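You operate a simulated robot arm through the tools that you are given. There is no shell and no other tool.

You are at the controls of a simulated robot arm. One attempt, no reset.

JOB
Plug the dryer in and start it at 40 C, damper on FULL.
Fine: the socket switch is off while the plug goes in; the blower stays on.

The check looks at the end state, three seconds after you hand in, the way a careful person would. Anything else that was tipped, shoved, dropped, spilled or broken makes it a failure.

ROBOT AND FRAMES
A 7-joint arm with a two-finger gripper, fixed in place. Base frame: the origin is at the foot of the arm, x ahead of it, y to its left, z up. Lengths are in mm, angles in rad, forces in N, time in s.
With the tool pointing down near the work surface it reaches from about 300 to 740 mm from the base axis. Its first joint turns from -2.897 to 2.897 rad. Payload 2.94 kg.
Tool frame: the origin (TCP) lies between the finger pads and is the grasp point; the fingertips stand 30 mm ahead of it; z points along the fingers, y is the line along which they close. The gripper opens to 138 mm. The gripper's body begins 109 mm behind the TCP.
Orientation is that of the tool frame in the base frame, as a unit quaternion [x, y, z, w]. With the fingers straight down and closing along the base's y, the tool's x points along the base's -x, its y along +y and its z along -z.

CONTROLS
- The arm moves only by the tool nudge_tool. Its argument "series" is a list of rows, each a list of 3 entries, a list of its own where there are three numbers: the turn, a rotation vector about the base's x, y, z in degrees, then the shift along the base's x, y, z in mm, then the closure, from 0 (fully open) to 1 (shut). In form: [[[ax, ay, az], [x, y, z], claw], ...]. A call has 1 to 20 rows; each row is the pose to reach, as a shift and turn from the pose commanded when the call began. Each row takes 0.2 s and may step no farther than 50 mm and 0.15 rad from the row before; otherwise, or with a gripper value out of range, the whole call is refused. Where a pose cannot be reached the arm comes as near as it can. A force on the tool above 40 N (or 10 N above the force at the start of the call, whichever is more), or a blocked arm, ends the call early, and 0.2 s more pass. Each finger halts on what it meets, pressing with about 39 N; the grip force reading is that of the motor and also rises with nothing between the fingers. The clock runs only during rows and for 0.2 s after the last one: add rows that repeat a pose to give the fingers time. The reply holds the time, the measured pose of the TCP, the force on the tool along the base axes, the opening and the grip force, in the units named above and with some noise, with the torque about the TCP (base axes, N m) and any sound that the robot's microphone picked up, and new pictures: "views" is both (left out), scene, wrist or none.
- Cameras (640 x 400 px; columns grow to the right, rows downward): "scene" is fixed at [220.6, 651, 1602]; the picture's right is [-0.93, -0.37, 0.00], its down [-0.21, 0.52, -0.83] and it looks along [0.31, -0.77, -0.56] (base axes); focal length 320 px, centre (320, 200). "wrist" rides on the gripper at [71, 19, -146] in the tool frame; the picture's right is [-0.26, 0.96, 0.00], its down [-0.85, -0.23, -0.48] and it looks along [-0.46, -0.13, 0.88] (tool axes); focal length 280 px, centre (320, 200). There is no depth. A picture from a camera that has moved, and an enlarged one, comes with that camera's place and axes in the base frame and with its lens.
- slide_trunk(by): slides the trunk up (or, below 0, down) by that many mm; the arm rides with it, the base frame stays. It gives what a move gives, with no picture.
- enlarge(camera, box): a new picture of the part [left, top, right, bottom] of that camera's present view, enlarged. The clock stands still meanwhile.
- hand_in(): hands the job in; it is judged then, once.

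Places have to be worked out from the pictures, the camera data and where the tool is seen. Open the gripper and draw the arm clear of the work before you hand the job in, unless the task says otherwise.

The tools are called after "Call:" as name(argument=value, ...) on one line, values as JSON. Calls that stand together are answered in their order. nudge_tool: Moves the arm, as the interface text tells. Its arguments: {"type":"object","properties":{"series":{"type":"array","items":{"type":"array"}},"views":{"type":"string","enum":["both","scene","wrist","none"]}},"required":["series"]} The other tools are called the same way: slide_trunk (by) slides the trunk up or down; enlarge (camera, box) takes an enlarged picture of a part of a camera's view; hand_in () hands the job in.

At the start:

```text
time_s: 0.0
tcp_pos: [369.0, -353.4, 1207.3]
tcp_rot: [-0.001, 1.0, 0.001, -0.001]
ft_force: [-0.5, -0.7, -0.7]
torque: [0.02, 0.02, 0.03]
opening: 137.9
grip_force: 0.1
trunk travel left (down, up): [-425.0, 29.0]
```

scene: 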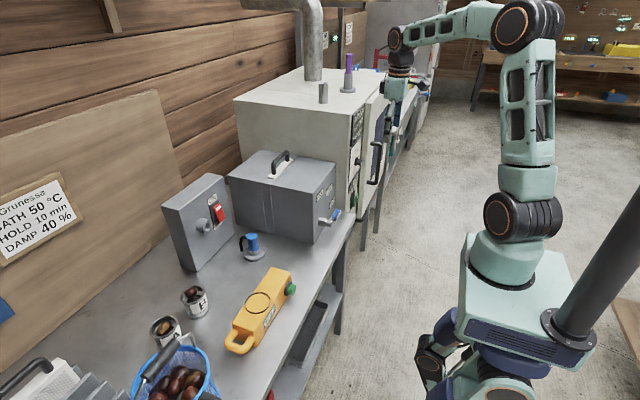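
wrist: 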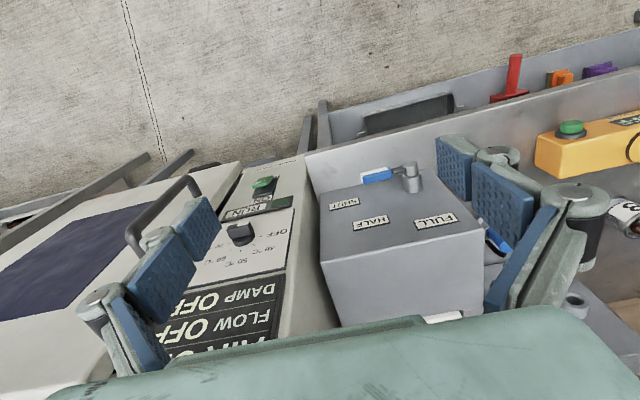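

I start by looking closer at the scene: there's a dryer, a gray box with a lever (damper), a wall socket box with a red switch, and a blue plug on the bench. I enlarge these views before any motion.

Call:
enlarge(camera="scene", box=[150, 140, 390, 290])

Call:
enlarge(camera="scene", box=[220, 40, 440, 260])

Call:
enlarge(camera="wrist", box=[130, 130, 500, 361])

Call:
enlarge(camera="scene", box=[0, 140, 340, 400])

```text
2.67 times, centred on (270, 215) of scene
camera zoom: at [220.6, 651.0, 1602.0], right [-0.93, -0.37, 0.0], down [-0.21, 0.52, -0.83], along [0.31, -0.77, -0.56], focal length 854 px, centre (453, 160)
```

zoom: 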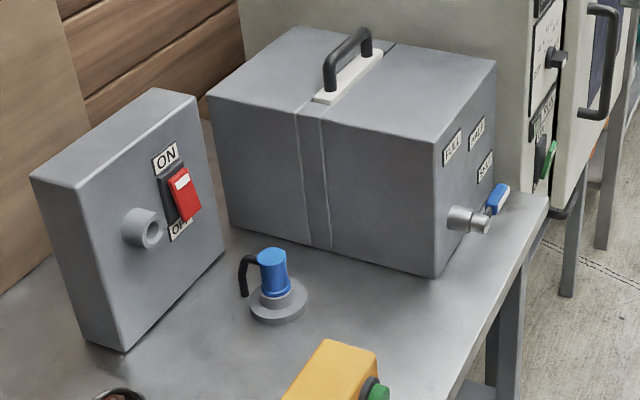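

```text
1.82 times, centred on (330, 150) of scene
camera zoom: at [220.6, 651.0, 1602.0], right [-0.93, -0.37, 0.0], down [-0.21, 0.52, -0.83], along [0.31, -0.77, -0.56], focal length 582 px, centre (302, 291)
```

zoom: 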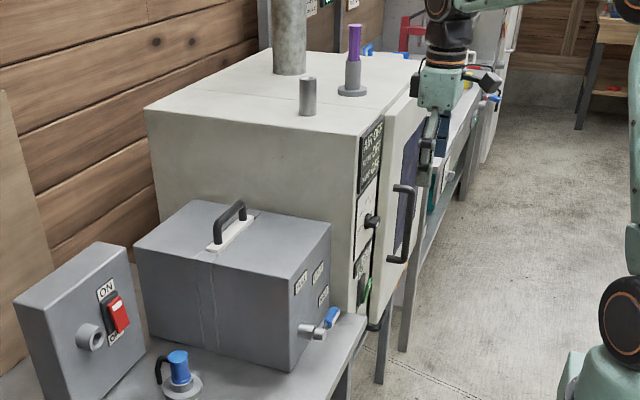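

```text
1.73 times, centred on (315, 246) of wrist
camera zoom: at [297.1, -333.8, 1352.4], right [0.26, 0.97, 0.0], down [0.85, -0.23, 0.48], along [0.46, -0.12, -0.88], focal length 485 px, centre (329, 121)
```

zoom: 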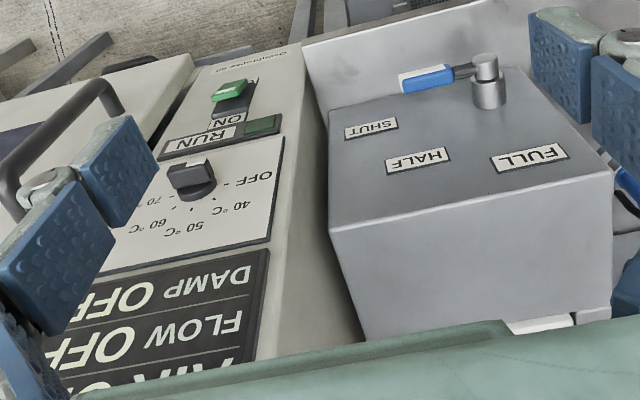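

```text
1.54 times, centred on (170, 270) of scene
camera zoom: at [220.6, 651.0, 1602.0], right [-0.93, -0.37, 0.0], down [-0.21, 0.52, -0.83], along [0.31, -0.77, -0.56], focal length 493 px, centre (551, 92)
```

zoom: 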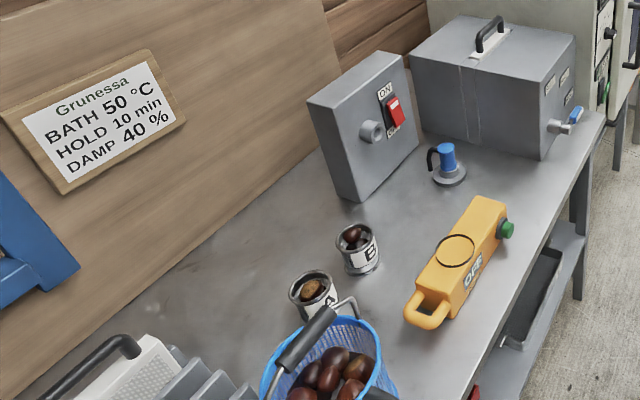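

From triangulating the two views, I put the damper lever pivot near (520,-221,877), the dryer knob near (520,-525,984) and the green switch near (516,-520,794). The bench top is at z≈817, the plug near (738,-23), and the socket near (840,56,971) facing -x. I move the arm sideways in free air, tilting the tool forward, to see the socket box and plug with the wrist camera.

Call:
nudge_tool(series=[[[0, 0, 0], [0, 45, 0], 0], [[0, -5, 0], [0, 90, 0], 0], [[0, -10, 0], [0, 135, 0], 0], [[0, -15, 0], [0, 180, 0], 0], [[0, -20, 0], [0, 225, 0], 0], [[0, -25, 0], [0, 270, 0], 0], [[0, -30, 0], [0, 315, 0], 0], [[0, -35, 0], [0, 345, 0], 0], [[0, -35, 0], [0, 345, 0], 0]], views="both")

```text
time_s: 1.5
tcp_pos: [361.8, -69.3, 1136.8]
tcp_rot: [0.014, 0.989, 0.039, 0.141]
ft_force: [-0.1, -0.3, -0.7]
torque: [0.03, 0.05, 0.0]
opening: 138.1
grip_force: 0.1
trunk travel left (down, up): [-425.0, 29.0]
stopped in row 7: the arm was blocked; the commanded pose is now the measured one
camera wrist: at [252.5, -58.2, 1258.1], right [0.27, 0.95, 0.15], down [0.68, -0.3, 0.67], along [0.68, -0.08, -0.72], focal length 280 px, centre (320, 200)
```

scene: 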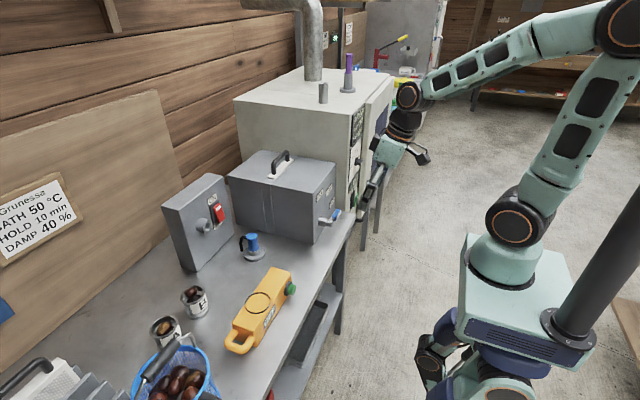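
wrist: 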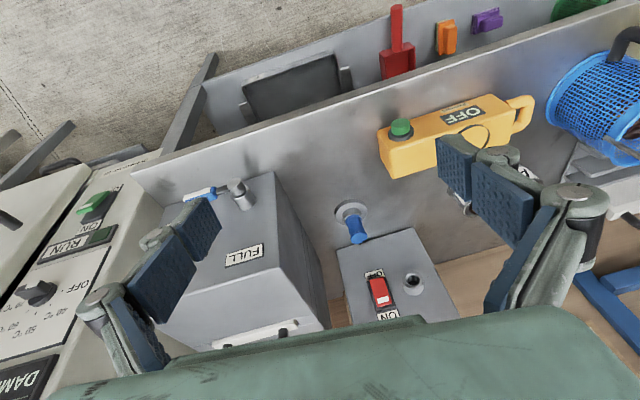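

The move was blocked partway, probably by a joint limit with the arm folded this close in. The wrist view still shows the plug, socket and switch, so I enlarge that without moving.

Call:
enlarge(camera="wrist", box=[310, 180, 480, 330])

Call:
enlarge(camera="wrist", box=[350, 60, 550, 190])

Call:
enlarge(camera="wrist", box=[0, 140, 220, 400])

Call:
enlarge(camera="scene", box=[310, 90, 390, 220])

Call:
enlarge(camera="scene", box=[160, 165, 280, 275])

```text
2.67 times, centred on (395, 255) of wrist
camera zoom: at [252.5, -58.2, 1258.1], right [0.27, 0.95, 0.15], down [0.68, -0.3, 0.67], along [0.68, -0.08, -0.72], focal length 748 px, centre (120, 53)
```

zoom: 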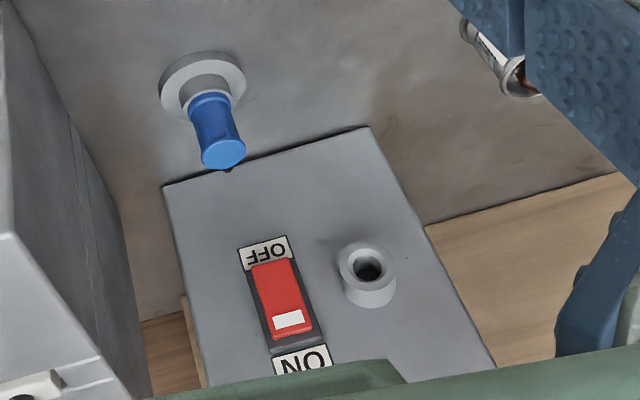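

```text
3.08 times, centred on (450, 125) of wrist
camera zoom: at [252.5, -58.2, 1258.1], right [0.27, 0.95, 0.15], down [0.68, -0.3, 0.67], along [0.68, -0.08, -0.72], focal length 863 px, centre (-80, 431)
```

zoom: 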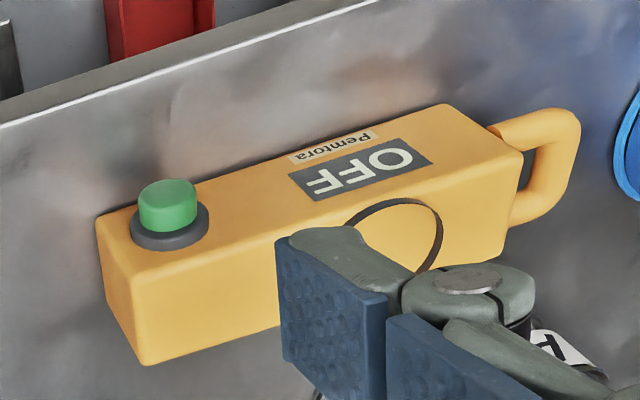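

```text
1.54 times, centred on (110, 270) of wrist
camera zoom: at [252.5, -58.2, 1258.1], right [0.27, 0.95, 0.15], down [0.68, -0.3, 0.67], along [0.68, -0.08, -0.72], focal length 431 px, centre (643, 92)
```

zoom: 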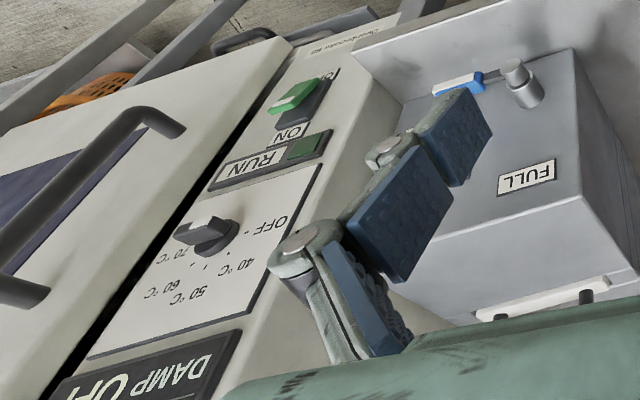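

```text
3.08 times, centred on (350, 155) of scene
camera zoom: at [220.6, 651.0, 1602.0], right [-0.93, -0.37, 0.0], down [-0.21, 0.52, -0.83], along [0.31, -0.77, -0.56], focal length 986 px, centre (228, 338)
```

zoom: 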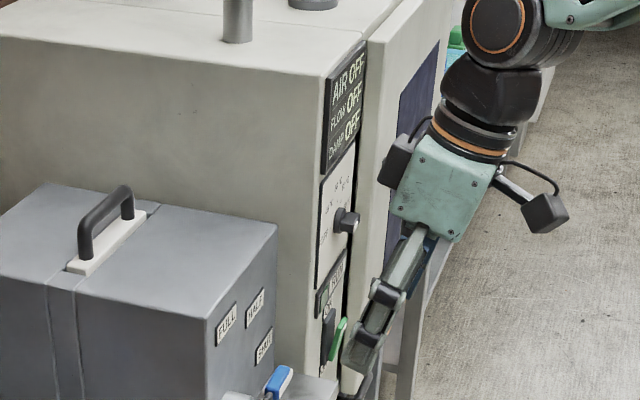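

```text
3.64 times, centred on (220, 220) of scene
camera zoom: at [220.6, 651.0, 1602.0], right [-0.93, -0.37, 0.0], down [-0.21, 0.52, -0.83], along [0.31, -0.77, -0.56], focal length 1165 px, centre (684, 127)
```

zoom: 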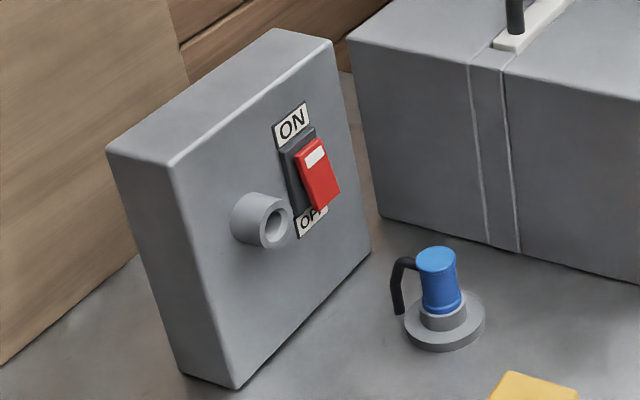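

The rocker's OFF end sticks out, so the socket switch looks to be ON now, and I'll need to turn it off first. Before planning the reach I look closely at the arm to see how it is configured.

Call:
enlarge(camera="scene", box=[340, 0, 640, 225])

Call:
enlarge(camera="scene", box=[400, 180, 640, 400])

```text
1.78 times, centred on (490, 112) of scene
camera zoom: at [220.6, 651.0, 1602.0], right [-0.93, -0.37, 0.0], down [-0.21, 0.52, -0.83], along [0.31, -0.77, -0.56], focal length 569 px, centre (18, 356)
```

zoom: 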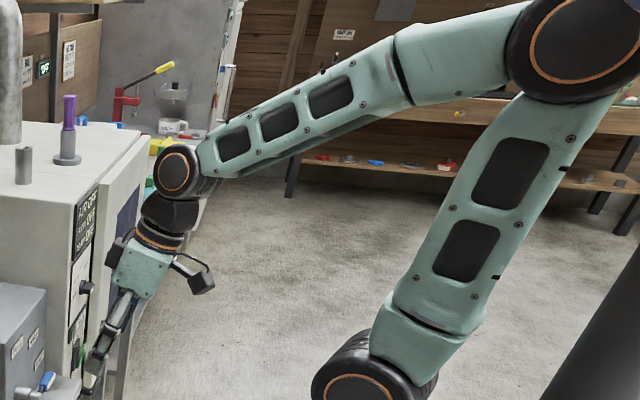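

```text
1.82 times, centred on (520, 290) of scene
camera zoom: at [220.6, 651.0, 1602.0], right [-0.93, -0.37, 0.0], down [-0.21, 0.52, -0.83], along [0.31, -0.77, -0.56], focal length 582 px, centre (-44, 36)
```

zoom: 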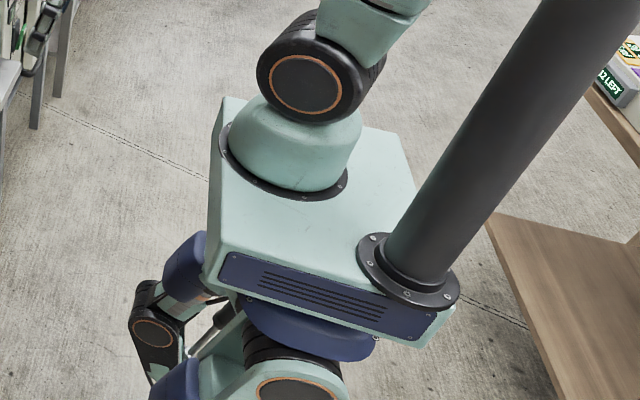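

The wrist has no offset and the arm seems to have hit its elbow-fold limit, so I need to keep the wrist farther from the shoulder. The plug sits at about (762,-50) and the bench at z≈790, a little past the tool-down reach. Lowering the trunk 100 mm brings the shoulder closer to working height.

Call:
slide_trunk(by=-100)

```text
time_s: 2.9
tcp_pos: [361.1, -67.9, 1038.0]
tcp_rot: [0.012, 0.989, 0.04, 0.14]
ft_force: [-0.3, -0.4, 0.9]
torque: [-0.01, -0.01, 0.01]
opening: 137.8
grip_force: 0.0
trunk travel left (down, up): [-325.0, 129.0]
```

I move forward over the bench, keeping to the left of the damper box, close the fingers and correct the small roll error.

Call:
nudge_tool(series=[[[0, 0, 0], [40, 10, 10], 1], [[-2, 0, 0.5], [85, 20, 20], 1], [[-4.65, 0, 1], [130, 30, 30], 1], [[-4.65, 0, 1], [175, 40, 35], 1], [[-4.65, 0, 1], [220, 45, 35], 1], [[-4.65, 0, 1], [220, 45, 35], 1]], views="both")

```text
time_s: 4.3
tcp_pos: [582.1, -22.6, 1073.5]
tcp_rot: [-0.004, 0.99, -0.001, 0.144]
ft_force: [0.1, 0.0, -0.9]
torque: [0.01, 0.02, -0.02]
opening: 0.2
grip_force: 29.0
trunk travel left (down, up): [-325.0, 129.0]
camera wrist: at [471.1, -3.0, 1191.8], right [0.25, 0.97, 0.07], down [0.68, -0.22, 0.7], along [0.69, -0.12, -0.71], focal length 280 px, centre (320, 200)
```

scene: 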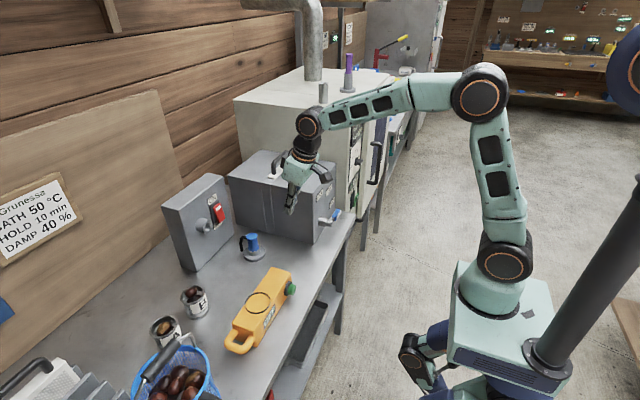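
wrist: 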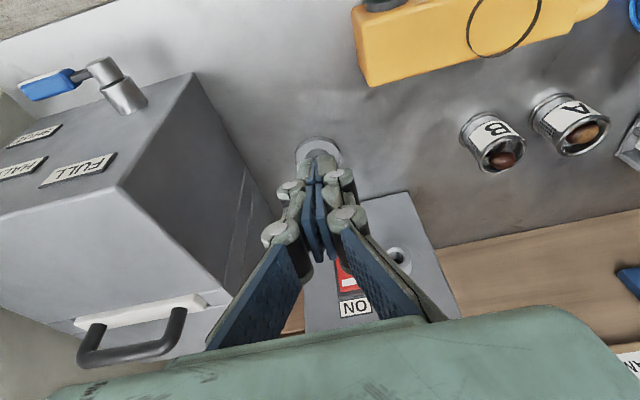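

The fingers closed and the pose matches. Now I tilt the tool to 75° (nearly horizontal) and come within about 100 mm of the red rocker, staying above the plug, for a close look.

Call:
nudge_tool(series=[[[0, -7.3, 0], [20, -2, -10], 1], [[0, -14.6, 0], [40, -5, -25], 1], [[0, -21.9, 0], [60, -7, -40], 1], [[0, -29.2, 0], [80, -9, -55], 1], [[0, -36.5, 0], [100, -12, -70], 1], [[0, -43.8, 0], [120, -14, -85], 1], [[0, -51.1, 0], [140, -16, -100], 1], [[0, -58.4, 0], [150, -18, -113], 1], [[0, -58.4, 0], [150, -18, -113], 1]], views="both")

```text
time_s: 6.3
tcp_pos: [732.8, -39.5, 960.0]
tcp_rot: [-0.001, 0.794, -0.003, 0.609]
ft_force: [0.2, -0.4, 0.3]
torque: [-0.01, 0.0, -0.02]
opening: 0.2
grip_force: 28.5
trunk travel left (down, up): [-325.0, 129.0]
camera wrist: at [572.6, -21.0, 928.6], right [0.07, 0.97, 0.25], down [-0.24, -0.23, 0.94], along [0.97, -0.12, 0.22], focal length 280 px, centre (320, 200)
```

scene: 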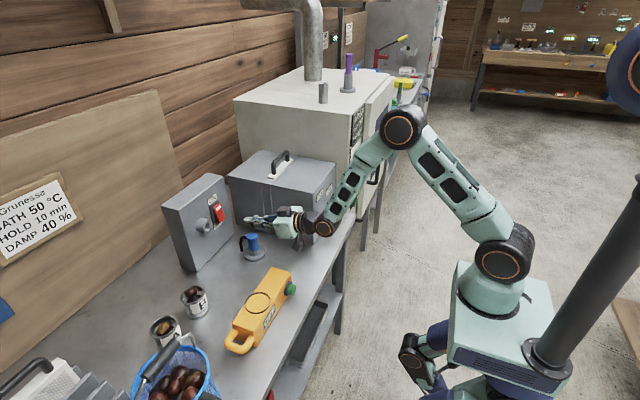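
wrist: 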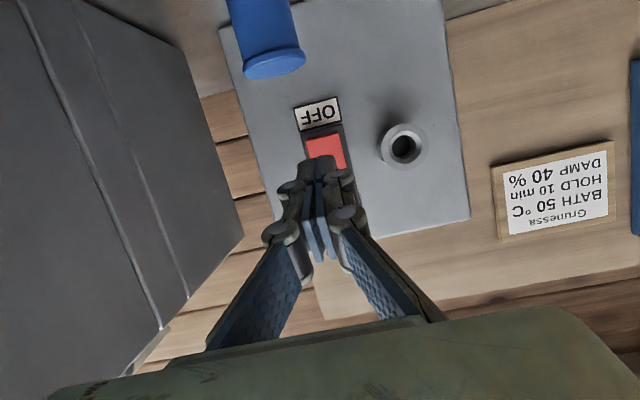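

The close view puts the rocker's lower red end at about (872,-39,932) and the socket mouth at about (857,38,961). I drop 26 mm to line the fingertip up with the rocker's lower half, then advance to just short of contact.

Call:
nudge_tool(series=[[[0, 0, 0], [0, 0, -13], 1], [[0, 0, 0], [20, 0, -26], 1], [[0, 0, 0], [50, 0, -26], 1], [[0, 0, 0], [80, 0, -26], 1], [[0, 0, 0], [90, 0, -26], 1]], views="both")

```text
time_s: 7.5
tcp_pos: [822.0, -40.1, 937.0]
tcp_rot: [-0.002, 0.794, -0.002, 0.608]
ft_force: [-1.3, 0.0, 1.1]
torque: [0.01, 0.0, -0.02]
opening: 0.0
grip_force: 28.5
trunk travel left (down, up): [-325.0, 129.0]
camera wrist: at [662.2, -20.5, 905.8], right [0.07, 0.97, 0.25], down [-0.24, -0.23, 0.94], along [0.97, -0.12, 0.22], focal length 280 px, centre (320, 200)
```

scene: 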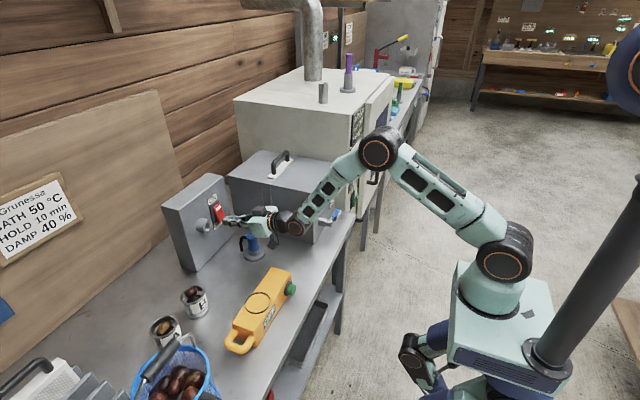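
wrist: 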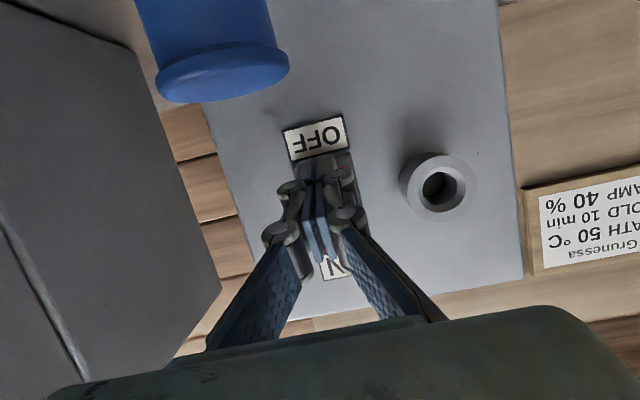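

The fingertip is just short of the rocker, and two views agree on the socket mouth at (852,37,961). I press forward slowly on the OFF end.

Call:
nudge_tool(series=[[[0, 0, 0], [4, 0, -1], 1], [[0, 0, 0], [8, 0, -1], 1], [[0, 0, 0], [12, 0, -1], 1], [[0, 0, 0], [16, 0, -1], 1]], views="wrist")

```text
time_s: 8.6
tcp_pos: [833.2, -40.5, 933.4]
tcp_rot: [-0.002, 0.796, -0.002, 0.606]
ft_force: [-26.0, 0.1, 6.7]
torque: [0.03, -0.27, 0.01]
opening: 5.9
grip_force: 28.6
trunk travel left (down, up): [-325.0, 129.0]
stopped in row 4: the force on the tool passed its limit at 41 N (the readings are from after the stop); the commanded pose is now the measured one
camera wrist: at [672.2, -21.5, 903.8], right [0.07, 0.97, 0.25], down [-0.23, -0.22, 0.95], along [0.97, -0.12, 0.21], focal length 280 px, centre (320, 200)
```

wrist: 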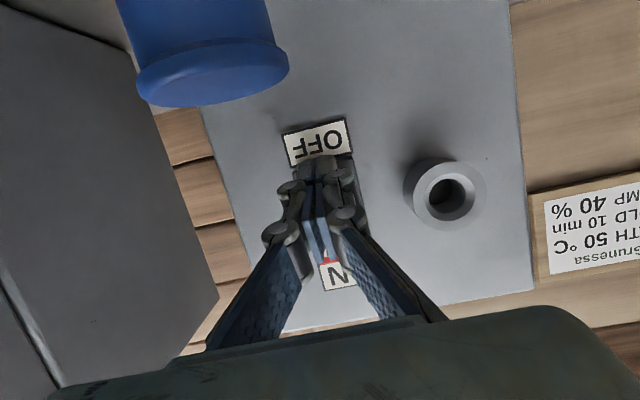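

The force limit tripped at about 41 N, and red now shows near the ON end, so the rocker may have flipped. I back off to check its state.

Call:
nudge_tool(series=[[[0, 0, 0], [-15, 0, 0], 1], [[0, 0, 0], [-40, 0, 10], 1], [[0, 0, 0], [-80, 0, 25], 1], [[0, 0, 0], [-80, 0, 25], 1]], views="both")

Call:
enlarge(camera="scene", box=[180, 180, 260, 250])

Call:
enlarge(camera="wrist", box=[260, 80, 440, 240])

```text
time_s: 9.6
tcp_pos: [754.6, -39.8, 957.2]
tcp_rot: [-0.003, 0.796, -0.002, 0.606]
ft_force: [-0.4, -0.1, 0.7]
torque: [-0.03, 0.05, -0.04]
opening: 0.0
grip_force: 28.2
trunk travel left (down, up): [-325.0, 129.0]
camera wrist: at [595.0, -20.2, 928.1], right [0.07, 0.97, 0.25], down [-0.23, -0.23, 0.95], along [0.97, -0.12, 0.21], focal length 280 px, centre (320, 200)
```

scene: 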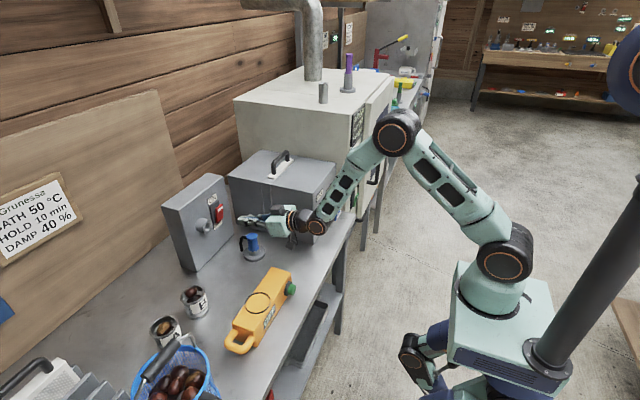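
wrist: 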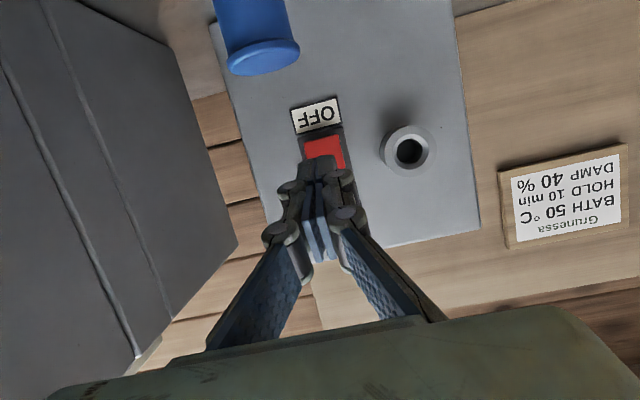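

```text
5.71 times, centred on (220, 215) of scene
camera zoom: at [220.6, 651.0, 1602.0], right [-0.93, -0.37, 0.0], down [-0.21, 0.52, -0.83], along [0.31, -0.77, -0.56], focal length 1830 px, centre (891, 114)
```

zoom: 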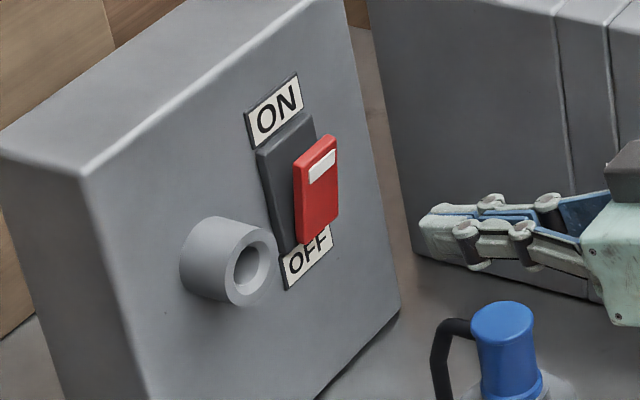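

```text
2.50 times, centred on (350, 160) of wrist
camera zoom: at [595.0, -20.2, 928.1], right [0.07, 0.97, 0.25], down [-0.23, -0.23, 0.95], along [0.97, -0.12, 0.21], focal length 701 px, centre (245, 300)
```

zoom: 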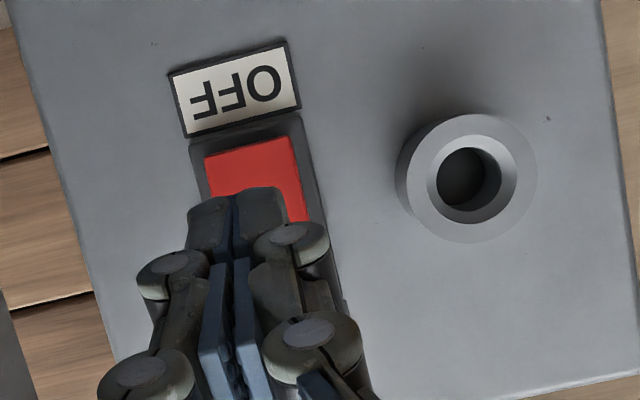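

The rocker's top end now sticks out, so the socket switch is OFF. Next I swing the tool back to nearly tool-down above the plug, open the fingers and measure the plug's position.

Call:
nudge_tool(series=[[[0, 7.5, 0], [-5, -1, 10], 0.9], [[0, 15, 0], [-10, -2, 20], 0.7], [[0, 22.5, 0], [-15, -3, 30], 0.4], [[0, 30, 0], [-20, -4, 35], 0.2], [[0, 37.5, 0], [-25, -5, 35], 0.2], [[0, 45, 0], [-30, -6, 35], 0.2], [[0, 52.5, 0], [-32, -8, 35], 0.2], [[0, 59.5, 0], [-35, -10, 35], 0.2], [[0, 59.5, 0], [-35, -10, 35], 0.2]], views="both")

```text
time_s: 11.6
tcp_pos: [721.7, -50.9, 991.9]
tcp_rot: [-0.003, 0.992, 0.0, 0.13]
ft_force: [-0.5, 0.7, -0.8]
torque: [-0.01, -0.01, 0.01]
opening: 110.2
grip_force: 0.1
trunk travel left (down, up): [-325.0, 129.0]
camera wrist: at [614.1, -31.5, 1114.2], right [0.25, 0.97, 0.07], down [0.7, -0.22, 0.68], along [0.67, -0.12, -0.73], focal length 280 px, centre (320, 200)
```

scene: 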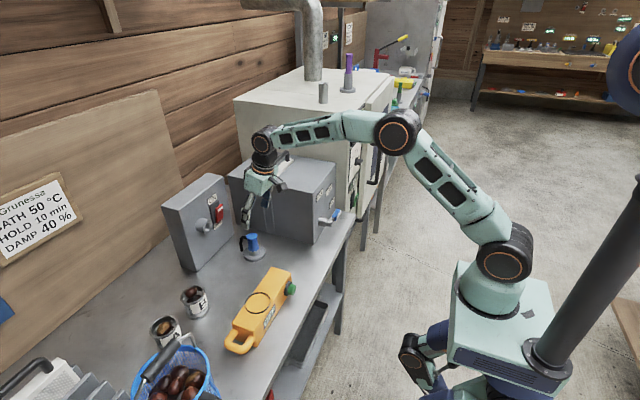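
wrist: 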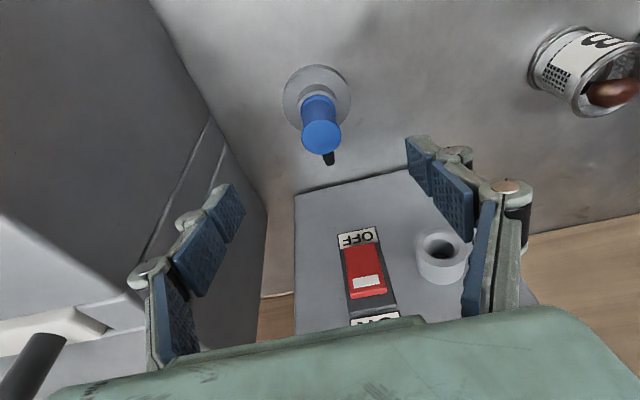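

Call:
enlarge(camera="wrist", box=[260, 50, 380, 180])

Call:
enlarge(camera="scene", box=[215, 210, 285, 270])

```text
3.08 times, centred on (320, 115) of wrist
camera zoom: at [614.1, -31.5, 1114.2], right [0.25, 0.97, 0.07], down [0.7, -0.22, 0.68], along [0.67, -0.12, -0.73], focal length 863 px, centre (320, 462)
```

zoom: 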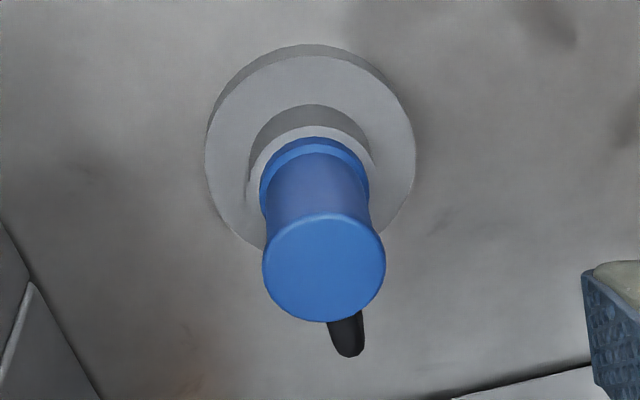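

```text
6.67 times, centred on (250, 240) of scene
camera zoom: at [220.6, 651.0, 1602.0], right [-0.93, -0.37, 0.0], down [-0.21, 0.52, -0.83], along [0.31, -0.77, -0.56], focal length 2135 px, centre (787, -67)
```

zoom: 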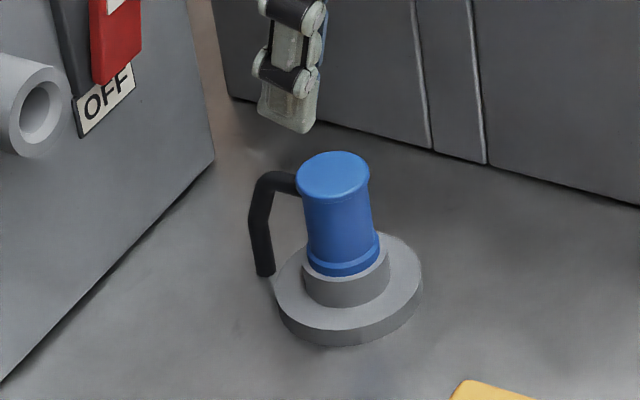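

Two views agree that the plug axis is at (755,-49), with its top at z≈877 and the holder collar top at about 819. I move above it at about 10° tilt with the fingers open, and check that the arm reaches this.

Call:
nudge_tool(series=[[[0, 2.5, 0], [15, 1, -20], 0.2], [[0, 5, 0], [33.8, 2, -45], 0.2], [[0, 5, 0], [33.8, 2, -60], 0.2], [[0, 5, 0], [33.8, 2, -60], 0.2]], views="both")

Call:
enlarge(camera="scene", box=[215, 180, 305, 270])

```text
time_s: 12.6
tcp_pos: [754.8, -49.7, 932.9]
tcp_rot: [-0.004, 0.996, -0.001, 0.087]
ft_force: [-0.3, -0.1, 0.0]
torque: [0.03, -0.01, 0.0]
opening: 110.5
grip_force: 0.1
trunk travel left (down, up): [-325.0, 129.0]
camera wrist: at [658.7, -29.7, 1063.6], right [0.25, 0.97, 0.04], down [0.75, -0.22, 0.62], along [0.61, -0.12, -0.79], focal length 280 px, centre (320, 200)
```

scene: 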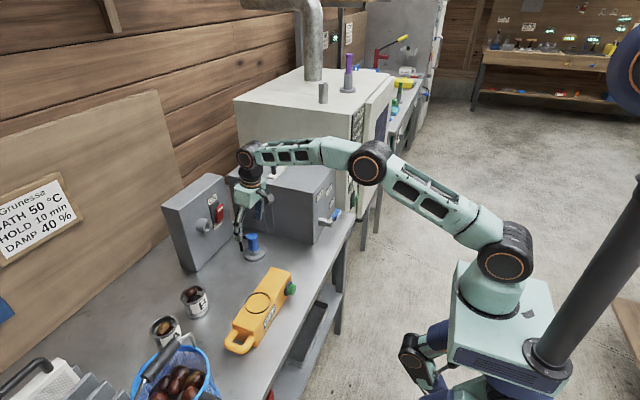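
wrist: 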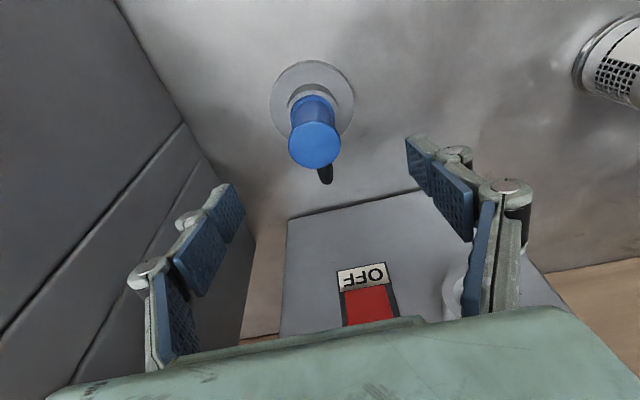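

```text
4.44 times, centred on (260, 225) of scene
camera zoom: at [220.6, 651.0, 1602.0], right [-0.93, -0.37, 0.0], down [-0.21, 0.52, -0.83], along [0.31, -0.77, -0.56], focal length 1424 px, centre (587, 89)
```

zoom: 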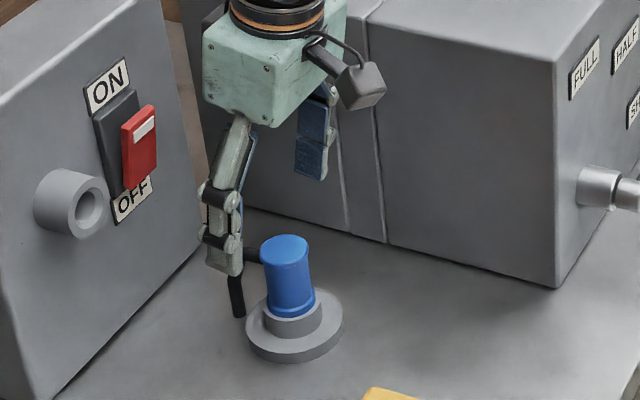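

The tilt is now 10° and the plug top appears where I predicted, within about 2 mm. I lower straight down with the fingers on either side of the plug, staying above the collar.

Call:
nudge_tool(series=[[[0, 0, 0], [-0.5, -0.8, -25], 0.2], [[0, 0, 0], [-0.5, -0.8, -50], 0.2], [[0, 0, 0], [-0.5, -0.8, -68], 0.2], [[0, 0, 0], [-0.5, -0.8, -76], 0.2], [[0, 0, 0], [-0.5, -0.8, -76], 0.2]], views="both")

Call:
enlarge(camera="scene", box=[215, 190, 295, 270])

```text
time_s: 13.8
tcp_pos: [753.4, -49.3, 856.2]
tcp_rot: [-0.004, 0.996, -0.001, 0.087]
ft_force: [0.2, 0.2, -0.3]
torque: [0.02, 0.03, 0.02]
opening: 110.4
grip_force: 0.1
trunk travel left (down, up): [-325.0, 129.0]
camera wrist: at [657.4, -29.8, 987.0], right [0.25, 0.97, 0.04], down [0.75, -0.22, 0.62], along [0.61, -0.12, -0.79], focal length 280 px, centre (320, 200)
```

scene: 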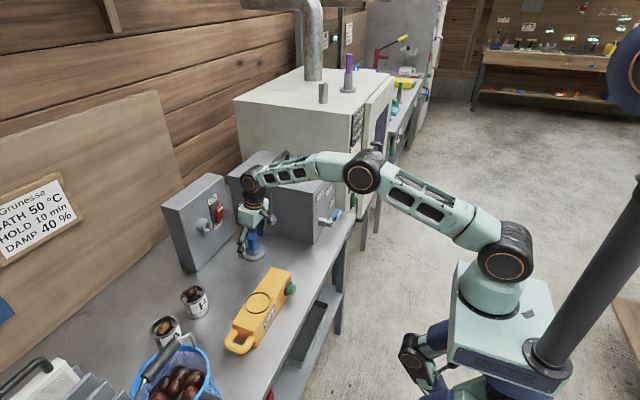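
wrist: 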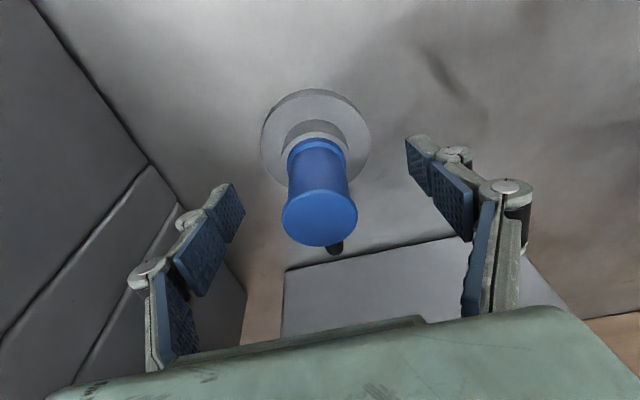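

```text
5.00 times, centred on (255, 230) of scene
camera zoom: at [220.6, 651.0, 1602.0], right [-0.93, -0.37, 0.0], down [-0.21, 0.52, -0.83], along [0.31, -0.77, -0.56], focal length 1602 px, centre (645, 50)
```

zoom: 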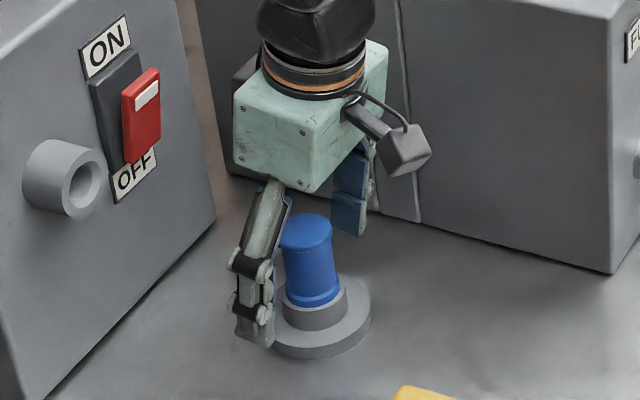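

The tips are beside the plug at z≈827, just above the collar, and the plug is centred between the fingers. I close on it.

Call:
nudge_tool(series=[[[0, 0, 0], [0, 0, 0], 0.5], [[0, 0, 0], [0, 0, 0], 0.65], [[0, 0, 0], [0, 0, 0], 0.75], [[0, 0, 0], [0, 0, 0], 1], [[0, 0, 0], [0, 0, 0], 1], [[0, 0, 0], [0, 0, 0], 1]], views="both")

Call:
enlarge(camera="scene", box=[215, 190, 295, 270])

```text
time_s: 15.2
tcp_pos: [753.7, -50.3, 856.0]
tcp_rot: [-0.003, 0.996, 0.0, 0.087]
ft_force: [-0.3, -1.9, -0.5]
torque: [-0.15, -0.04, 0.07]
opening: 44.3
grip_force: 45.1
trunk travel left (down, up): [-325.0, 129.0]
camera wrist: at [657.4, -30.1, 987.1], right [0.25, 0.97, 0.04], down [0.75, -0.22, 0.62], along [0.61, -0.12, -0.79], focal length 280 px, centre (320, 200)
```

scene: 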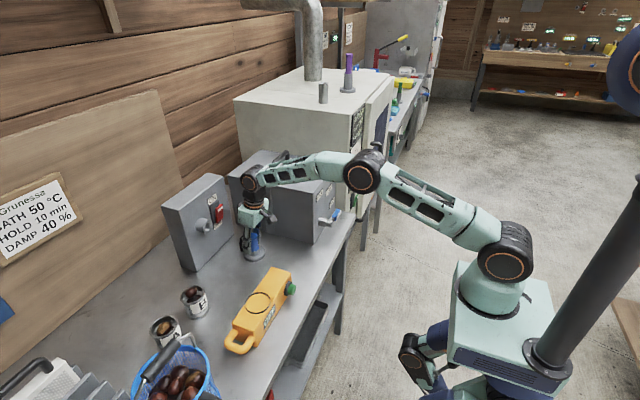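
wrist: 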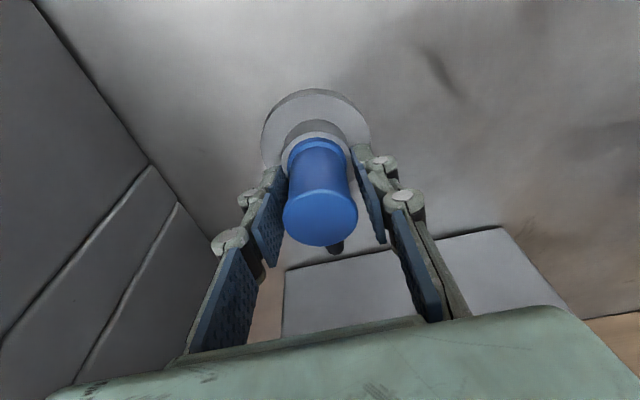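

```text
5.00 times, centred on (255, 230) of scene
camera zoom: at [220.6, 651.0, 1602.0], right [-0.93, -0.37, 0.0], down [-0.21, 0.52, -0.83], along [0.31, -0.77, -0.56], focal length 1602 px, centre (645, 50)
```

zoom: 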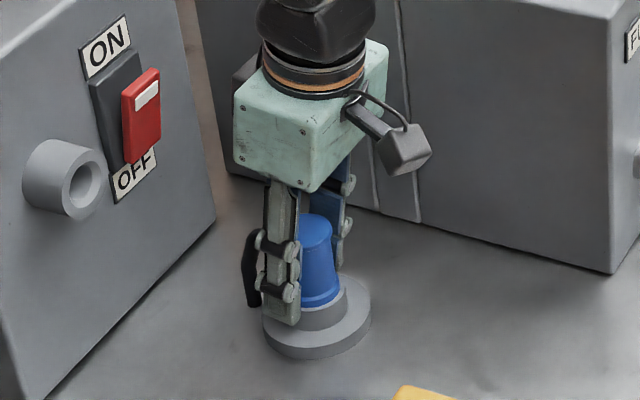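

The opening stopped at 44 mm, wider than the ~38 mm plug body, so the tips may be clamping the collar instead. I zoom in before lifting.

Call:
enlarge(camera="wrist", box=[230, 80, 410, 280])

Call:
enlarge(camera="scene", box=[235, 220, 275, 265])

```text
2.00 times, centred on (320, 180) of wrist
camera zoom: at [657.4, -30.1, 987.1], right [0.25, 0.97, 0.04], down [0.75, -0.22, 0.62], along [0.61, -0.12, -0.79], focal length 561 px, centre (320, 240)
```

zoom: 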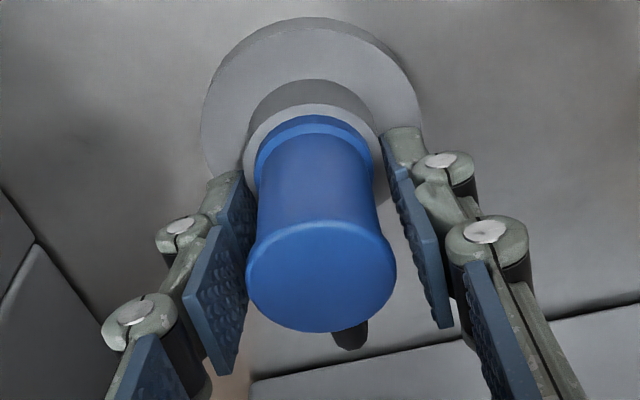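

```text
8.89 times, centred on (255, 242) of scene
camera zoom: at [220.6, 651.0, 1602.0], right [-0.93, -0.37, 0.0], down [-0.21, 0.52, -0.83], along [0.31, -0.77, -0.56], focal length 2847 px, centre (898, -178)
```

zoom: 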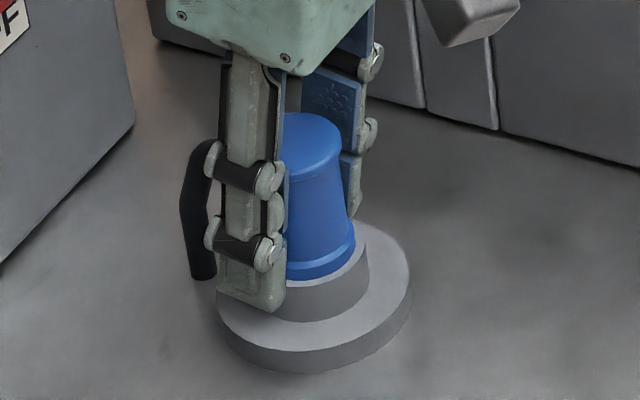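

The tips are clamping the holder's collar rather than the plug body. I open a little, rise about 8 mm so the tips clear the collar, and close again.

Call:
nudge_tool(series=[[[0, 0, 0], [0, 0, 0], 0.5], [[0, 0, 0], [0, 0, 0], 0.5], [[0, 0, 0], [0, 0, 4], 0.5], [[0, 0, 0], [0, 0, 8], 0.5], [[0, 0, 0], [0, 0, 8], 0.7], [[0, 0, 0], [0, 0, 8], 0.75], [[0, 0, 0], [0, 0, 8], 1], [[0, 0, 0], [0, 0, 8], 1], [[0, 0, 0], [0, 0, 8], 1]], views="both")

Call:
enlarge(camera="wrist", box=[230, 80, 410, 280])

Call:
enlarge(camera="scene", box=[235, 220, 275, 265])

```text
time_s: 17.2
tcp_pos: [753.3, -50.5, 863.0]
tcp_rot: [-0.003, 0.996, -0.001, 0.087]
ft_force: [0.4, -0.2, -0.7]
torque: [0.02, -0.03, 0.02]
opening: 36.8
grip_force: 39.2
trunk travel left (down, up): [-325.0, 129.0]
camera wrist: at [657.9, -30.3, 994.3], right [0.25, 0.97, 0.04], down [0.75, -0.22, 0.62], along [0.61, -0.12, -0.79], focal length 280 px, centre (320, 200)
```

scene: 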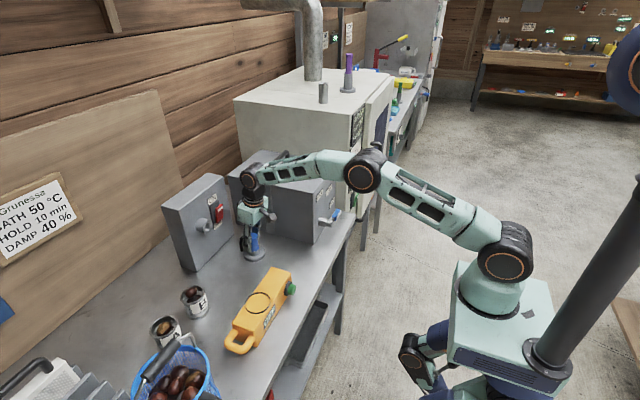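
wrist: 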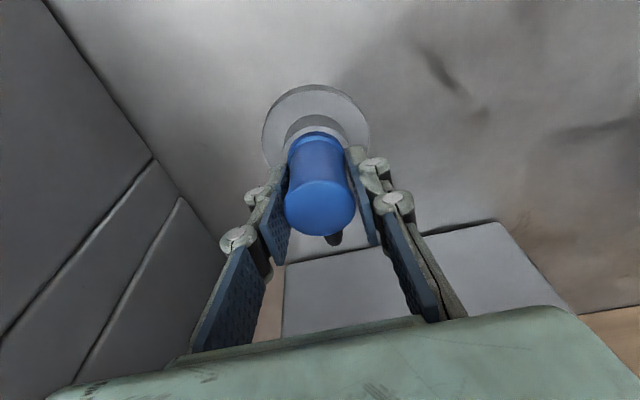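

```text
2.00 times, centred on (320, 180) of wrist
camera zoom: at [657.9, -30.3, 994.3], right [0.25, 0.97, 0.04], down [0.75, -0.22, 0.62], along [0.61, -0.12, -0.79], focal length 561 px, centre (320, 240)
```

zoom: 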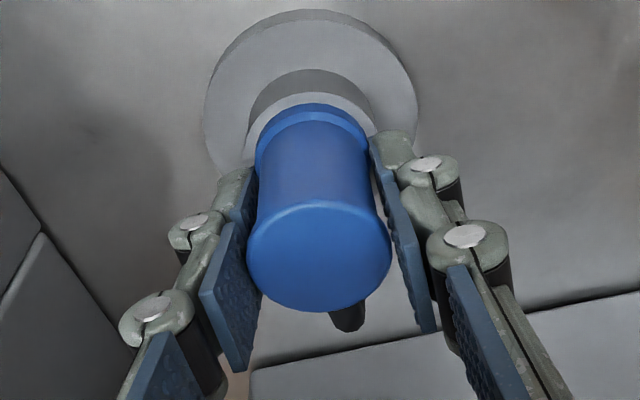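

```text
8.89 times, centred on (255, 242) of scene
camera zoom: at [220.6, 651.0, 1602.0], right [-0.93, -0.37, 0.0], down [-0.21, 0.52, -0.83], along [0.31, -0.77, -0.56], focal length 2847 px, centre (898, -178)
```

zoom: 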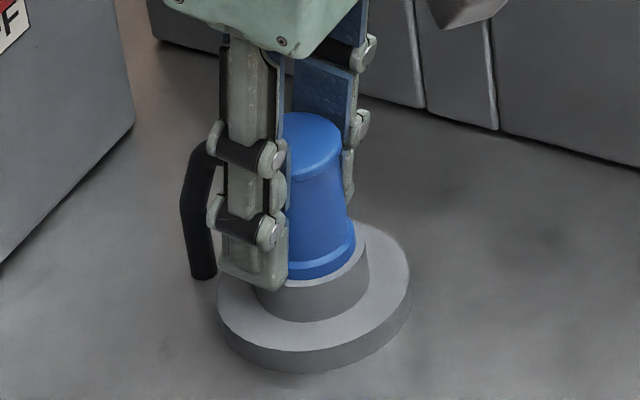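

The opening is now 36.8 mm at 39 N, so the plug body is gripped with the tips just above the collar. I lift straight up slowly and check that the holder stays on the bench.

Call:
nudge_tool(series=[[[0, 0, 0], [0, 0, 5], 1], [[0, 0, 0], [0, 0, 12], 1], [[0, 0, 0], [0, 0, 20], 1], [[0, 0, 0], [0, 0, 30], 1], [[0, 0, 0], [0, 0, 45], 1], [[0, 0, 0], [0, 0, 60], 1]], views="both")

Call:
enlarge(camera="scene", box=[215, 180, 305, 270])

Call:
enlarge(camera="wrist", box=[230, 40, 410, 260])

```text
time_s: 18.6
tcp_pos: [753.3, -49.4, 923.0]
tcp_rot: [-0.003, 0.996, -0.001, 0.087]
ft_force: [0.3, -0.1, -1.3]
torque: [0.0, -0.02, 0.02]
opening: 36.6
grip_force: 39.0
trunk travel left (down, up): [-325.0, 129.0]
camera wrist: at [657.6, -30.5, 1053.7], right [0.25, 0.97, 0.04], down [0.75, -0.22, 0.62], along [0.61, -0.12, -0.79], focal length 280 px, centre (320, 200)
```

scene: 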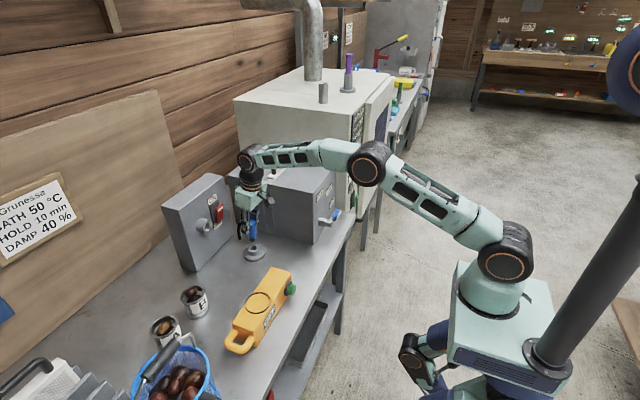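
wrist: 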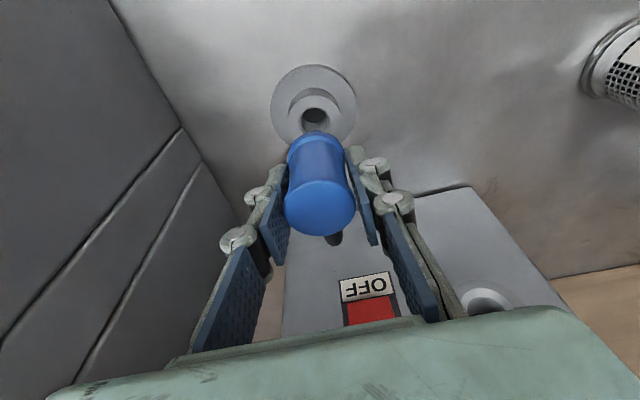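

```text
4.44 times, centred on (260, 225) of scene
camera zoom: at [220.6, 651.0, 1602.0], right [-0.93, -0.37, 0.0], down [-0.21, 0.52, -0.83], along [0.31, -0.77, -0.56], focal length 1424 px, centre (587, 89)
```

zoom: 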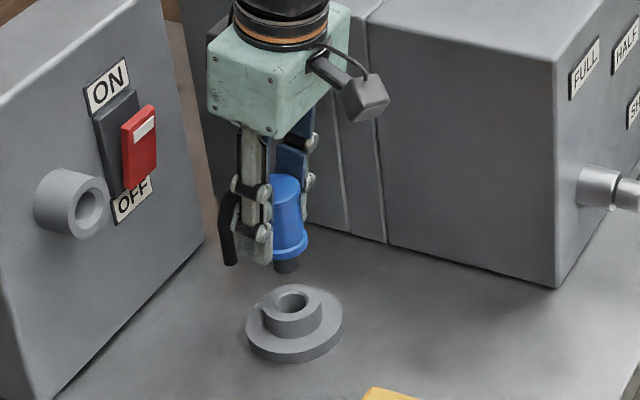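

```text
1.82 times, centred on (320, 150) of wrist
camera zoom: at [657.6, -30.5, 1053.7], right [0.25, 0.97, 0.04], down [0.75, -0.22, 0.62], along [0.61, -0.12, -0.79], focal length 510 px, centre (320, 291)
```

zoom: 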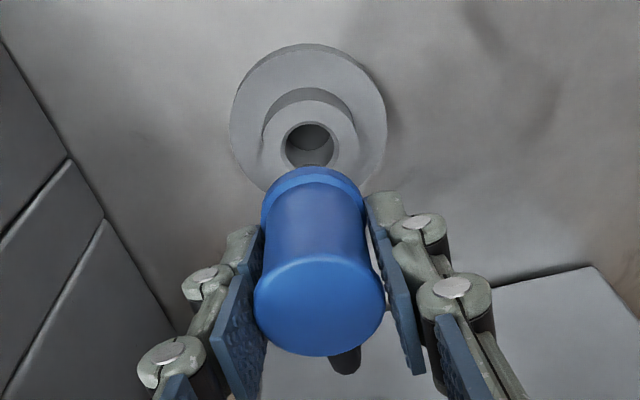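

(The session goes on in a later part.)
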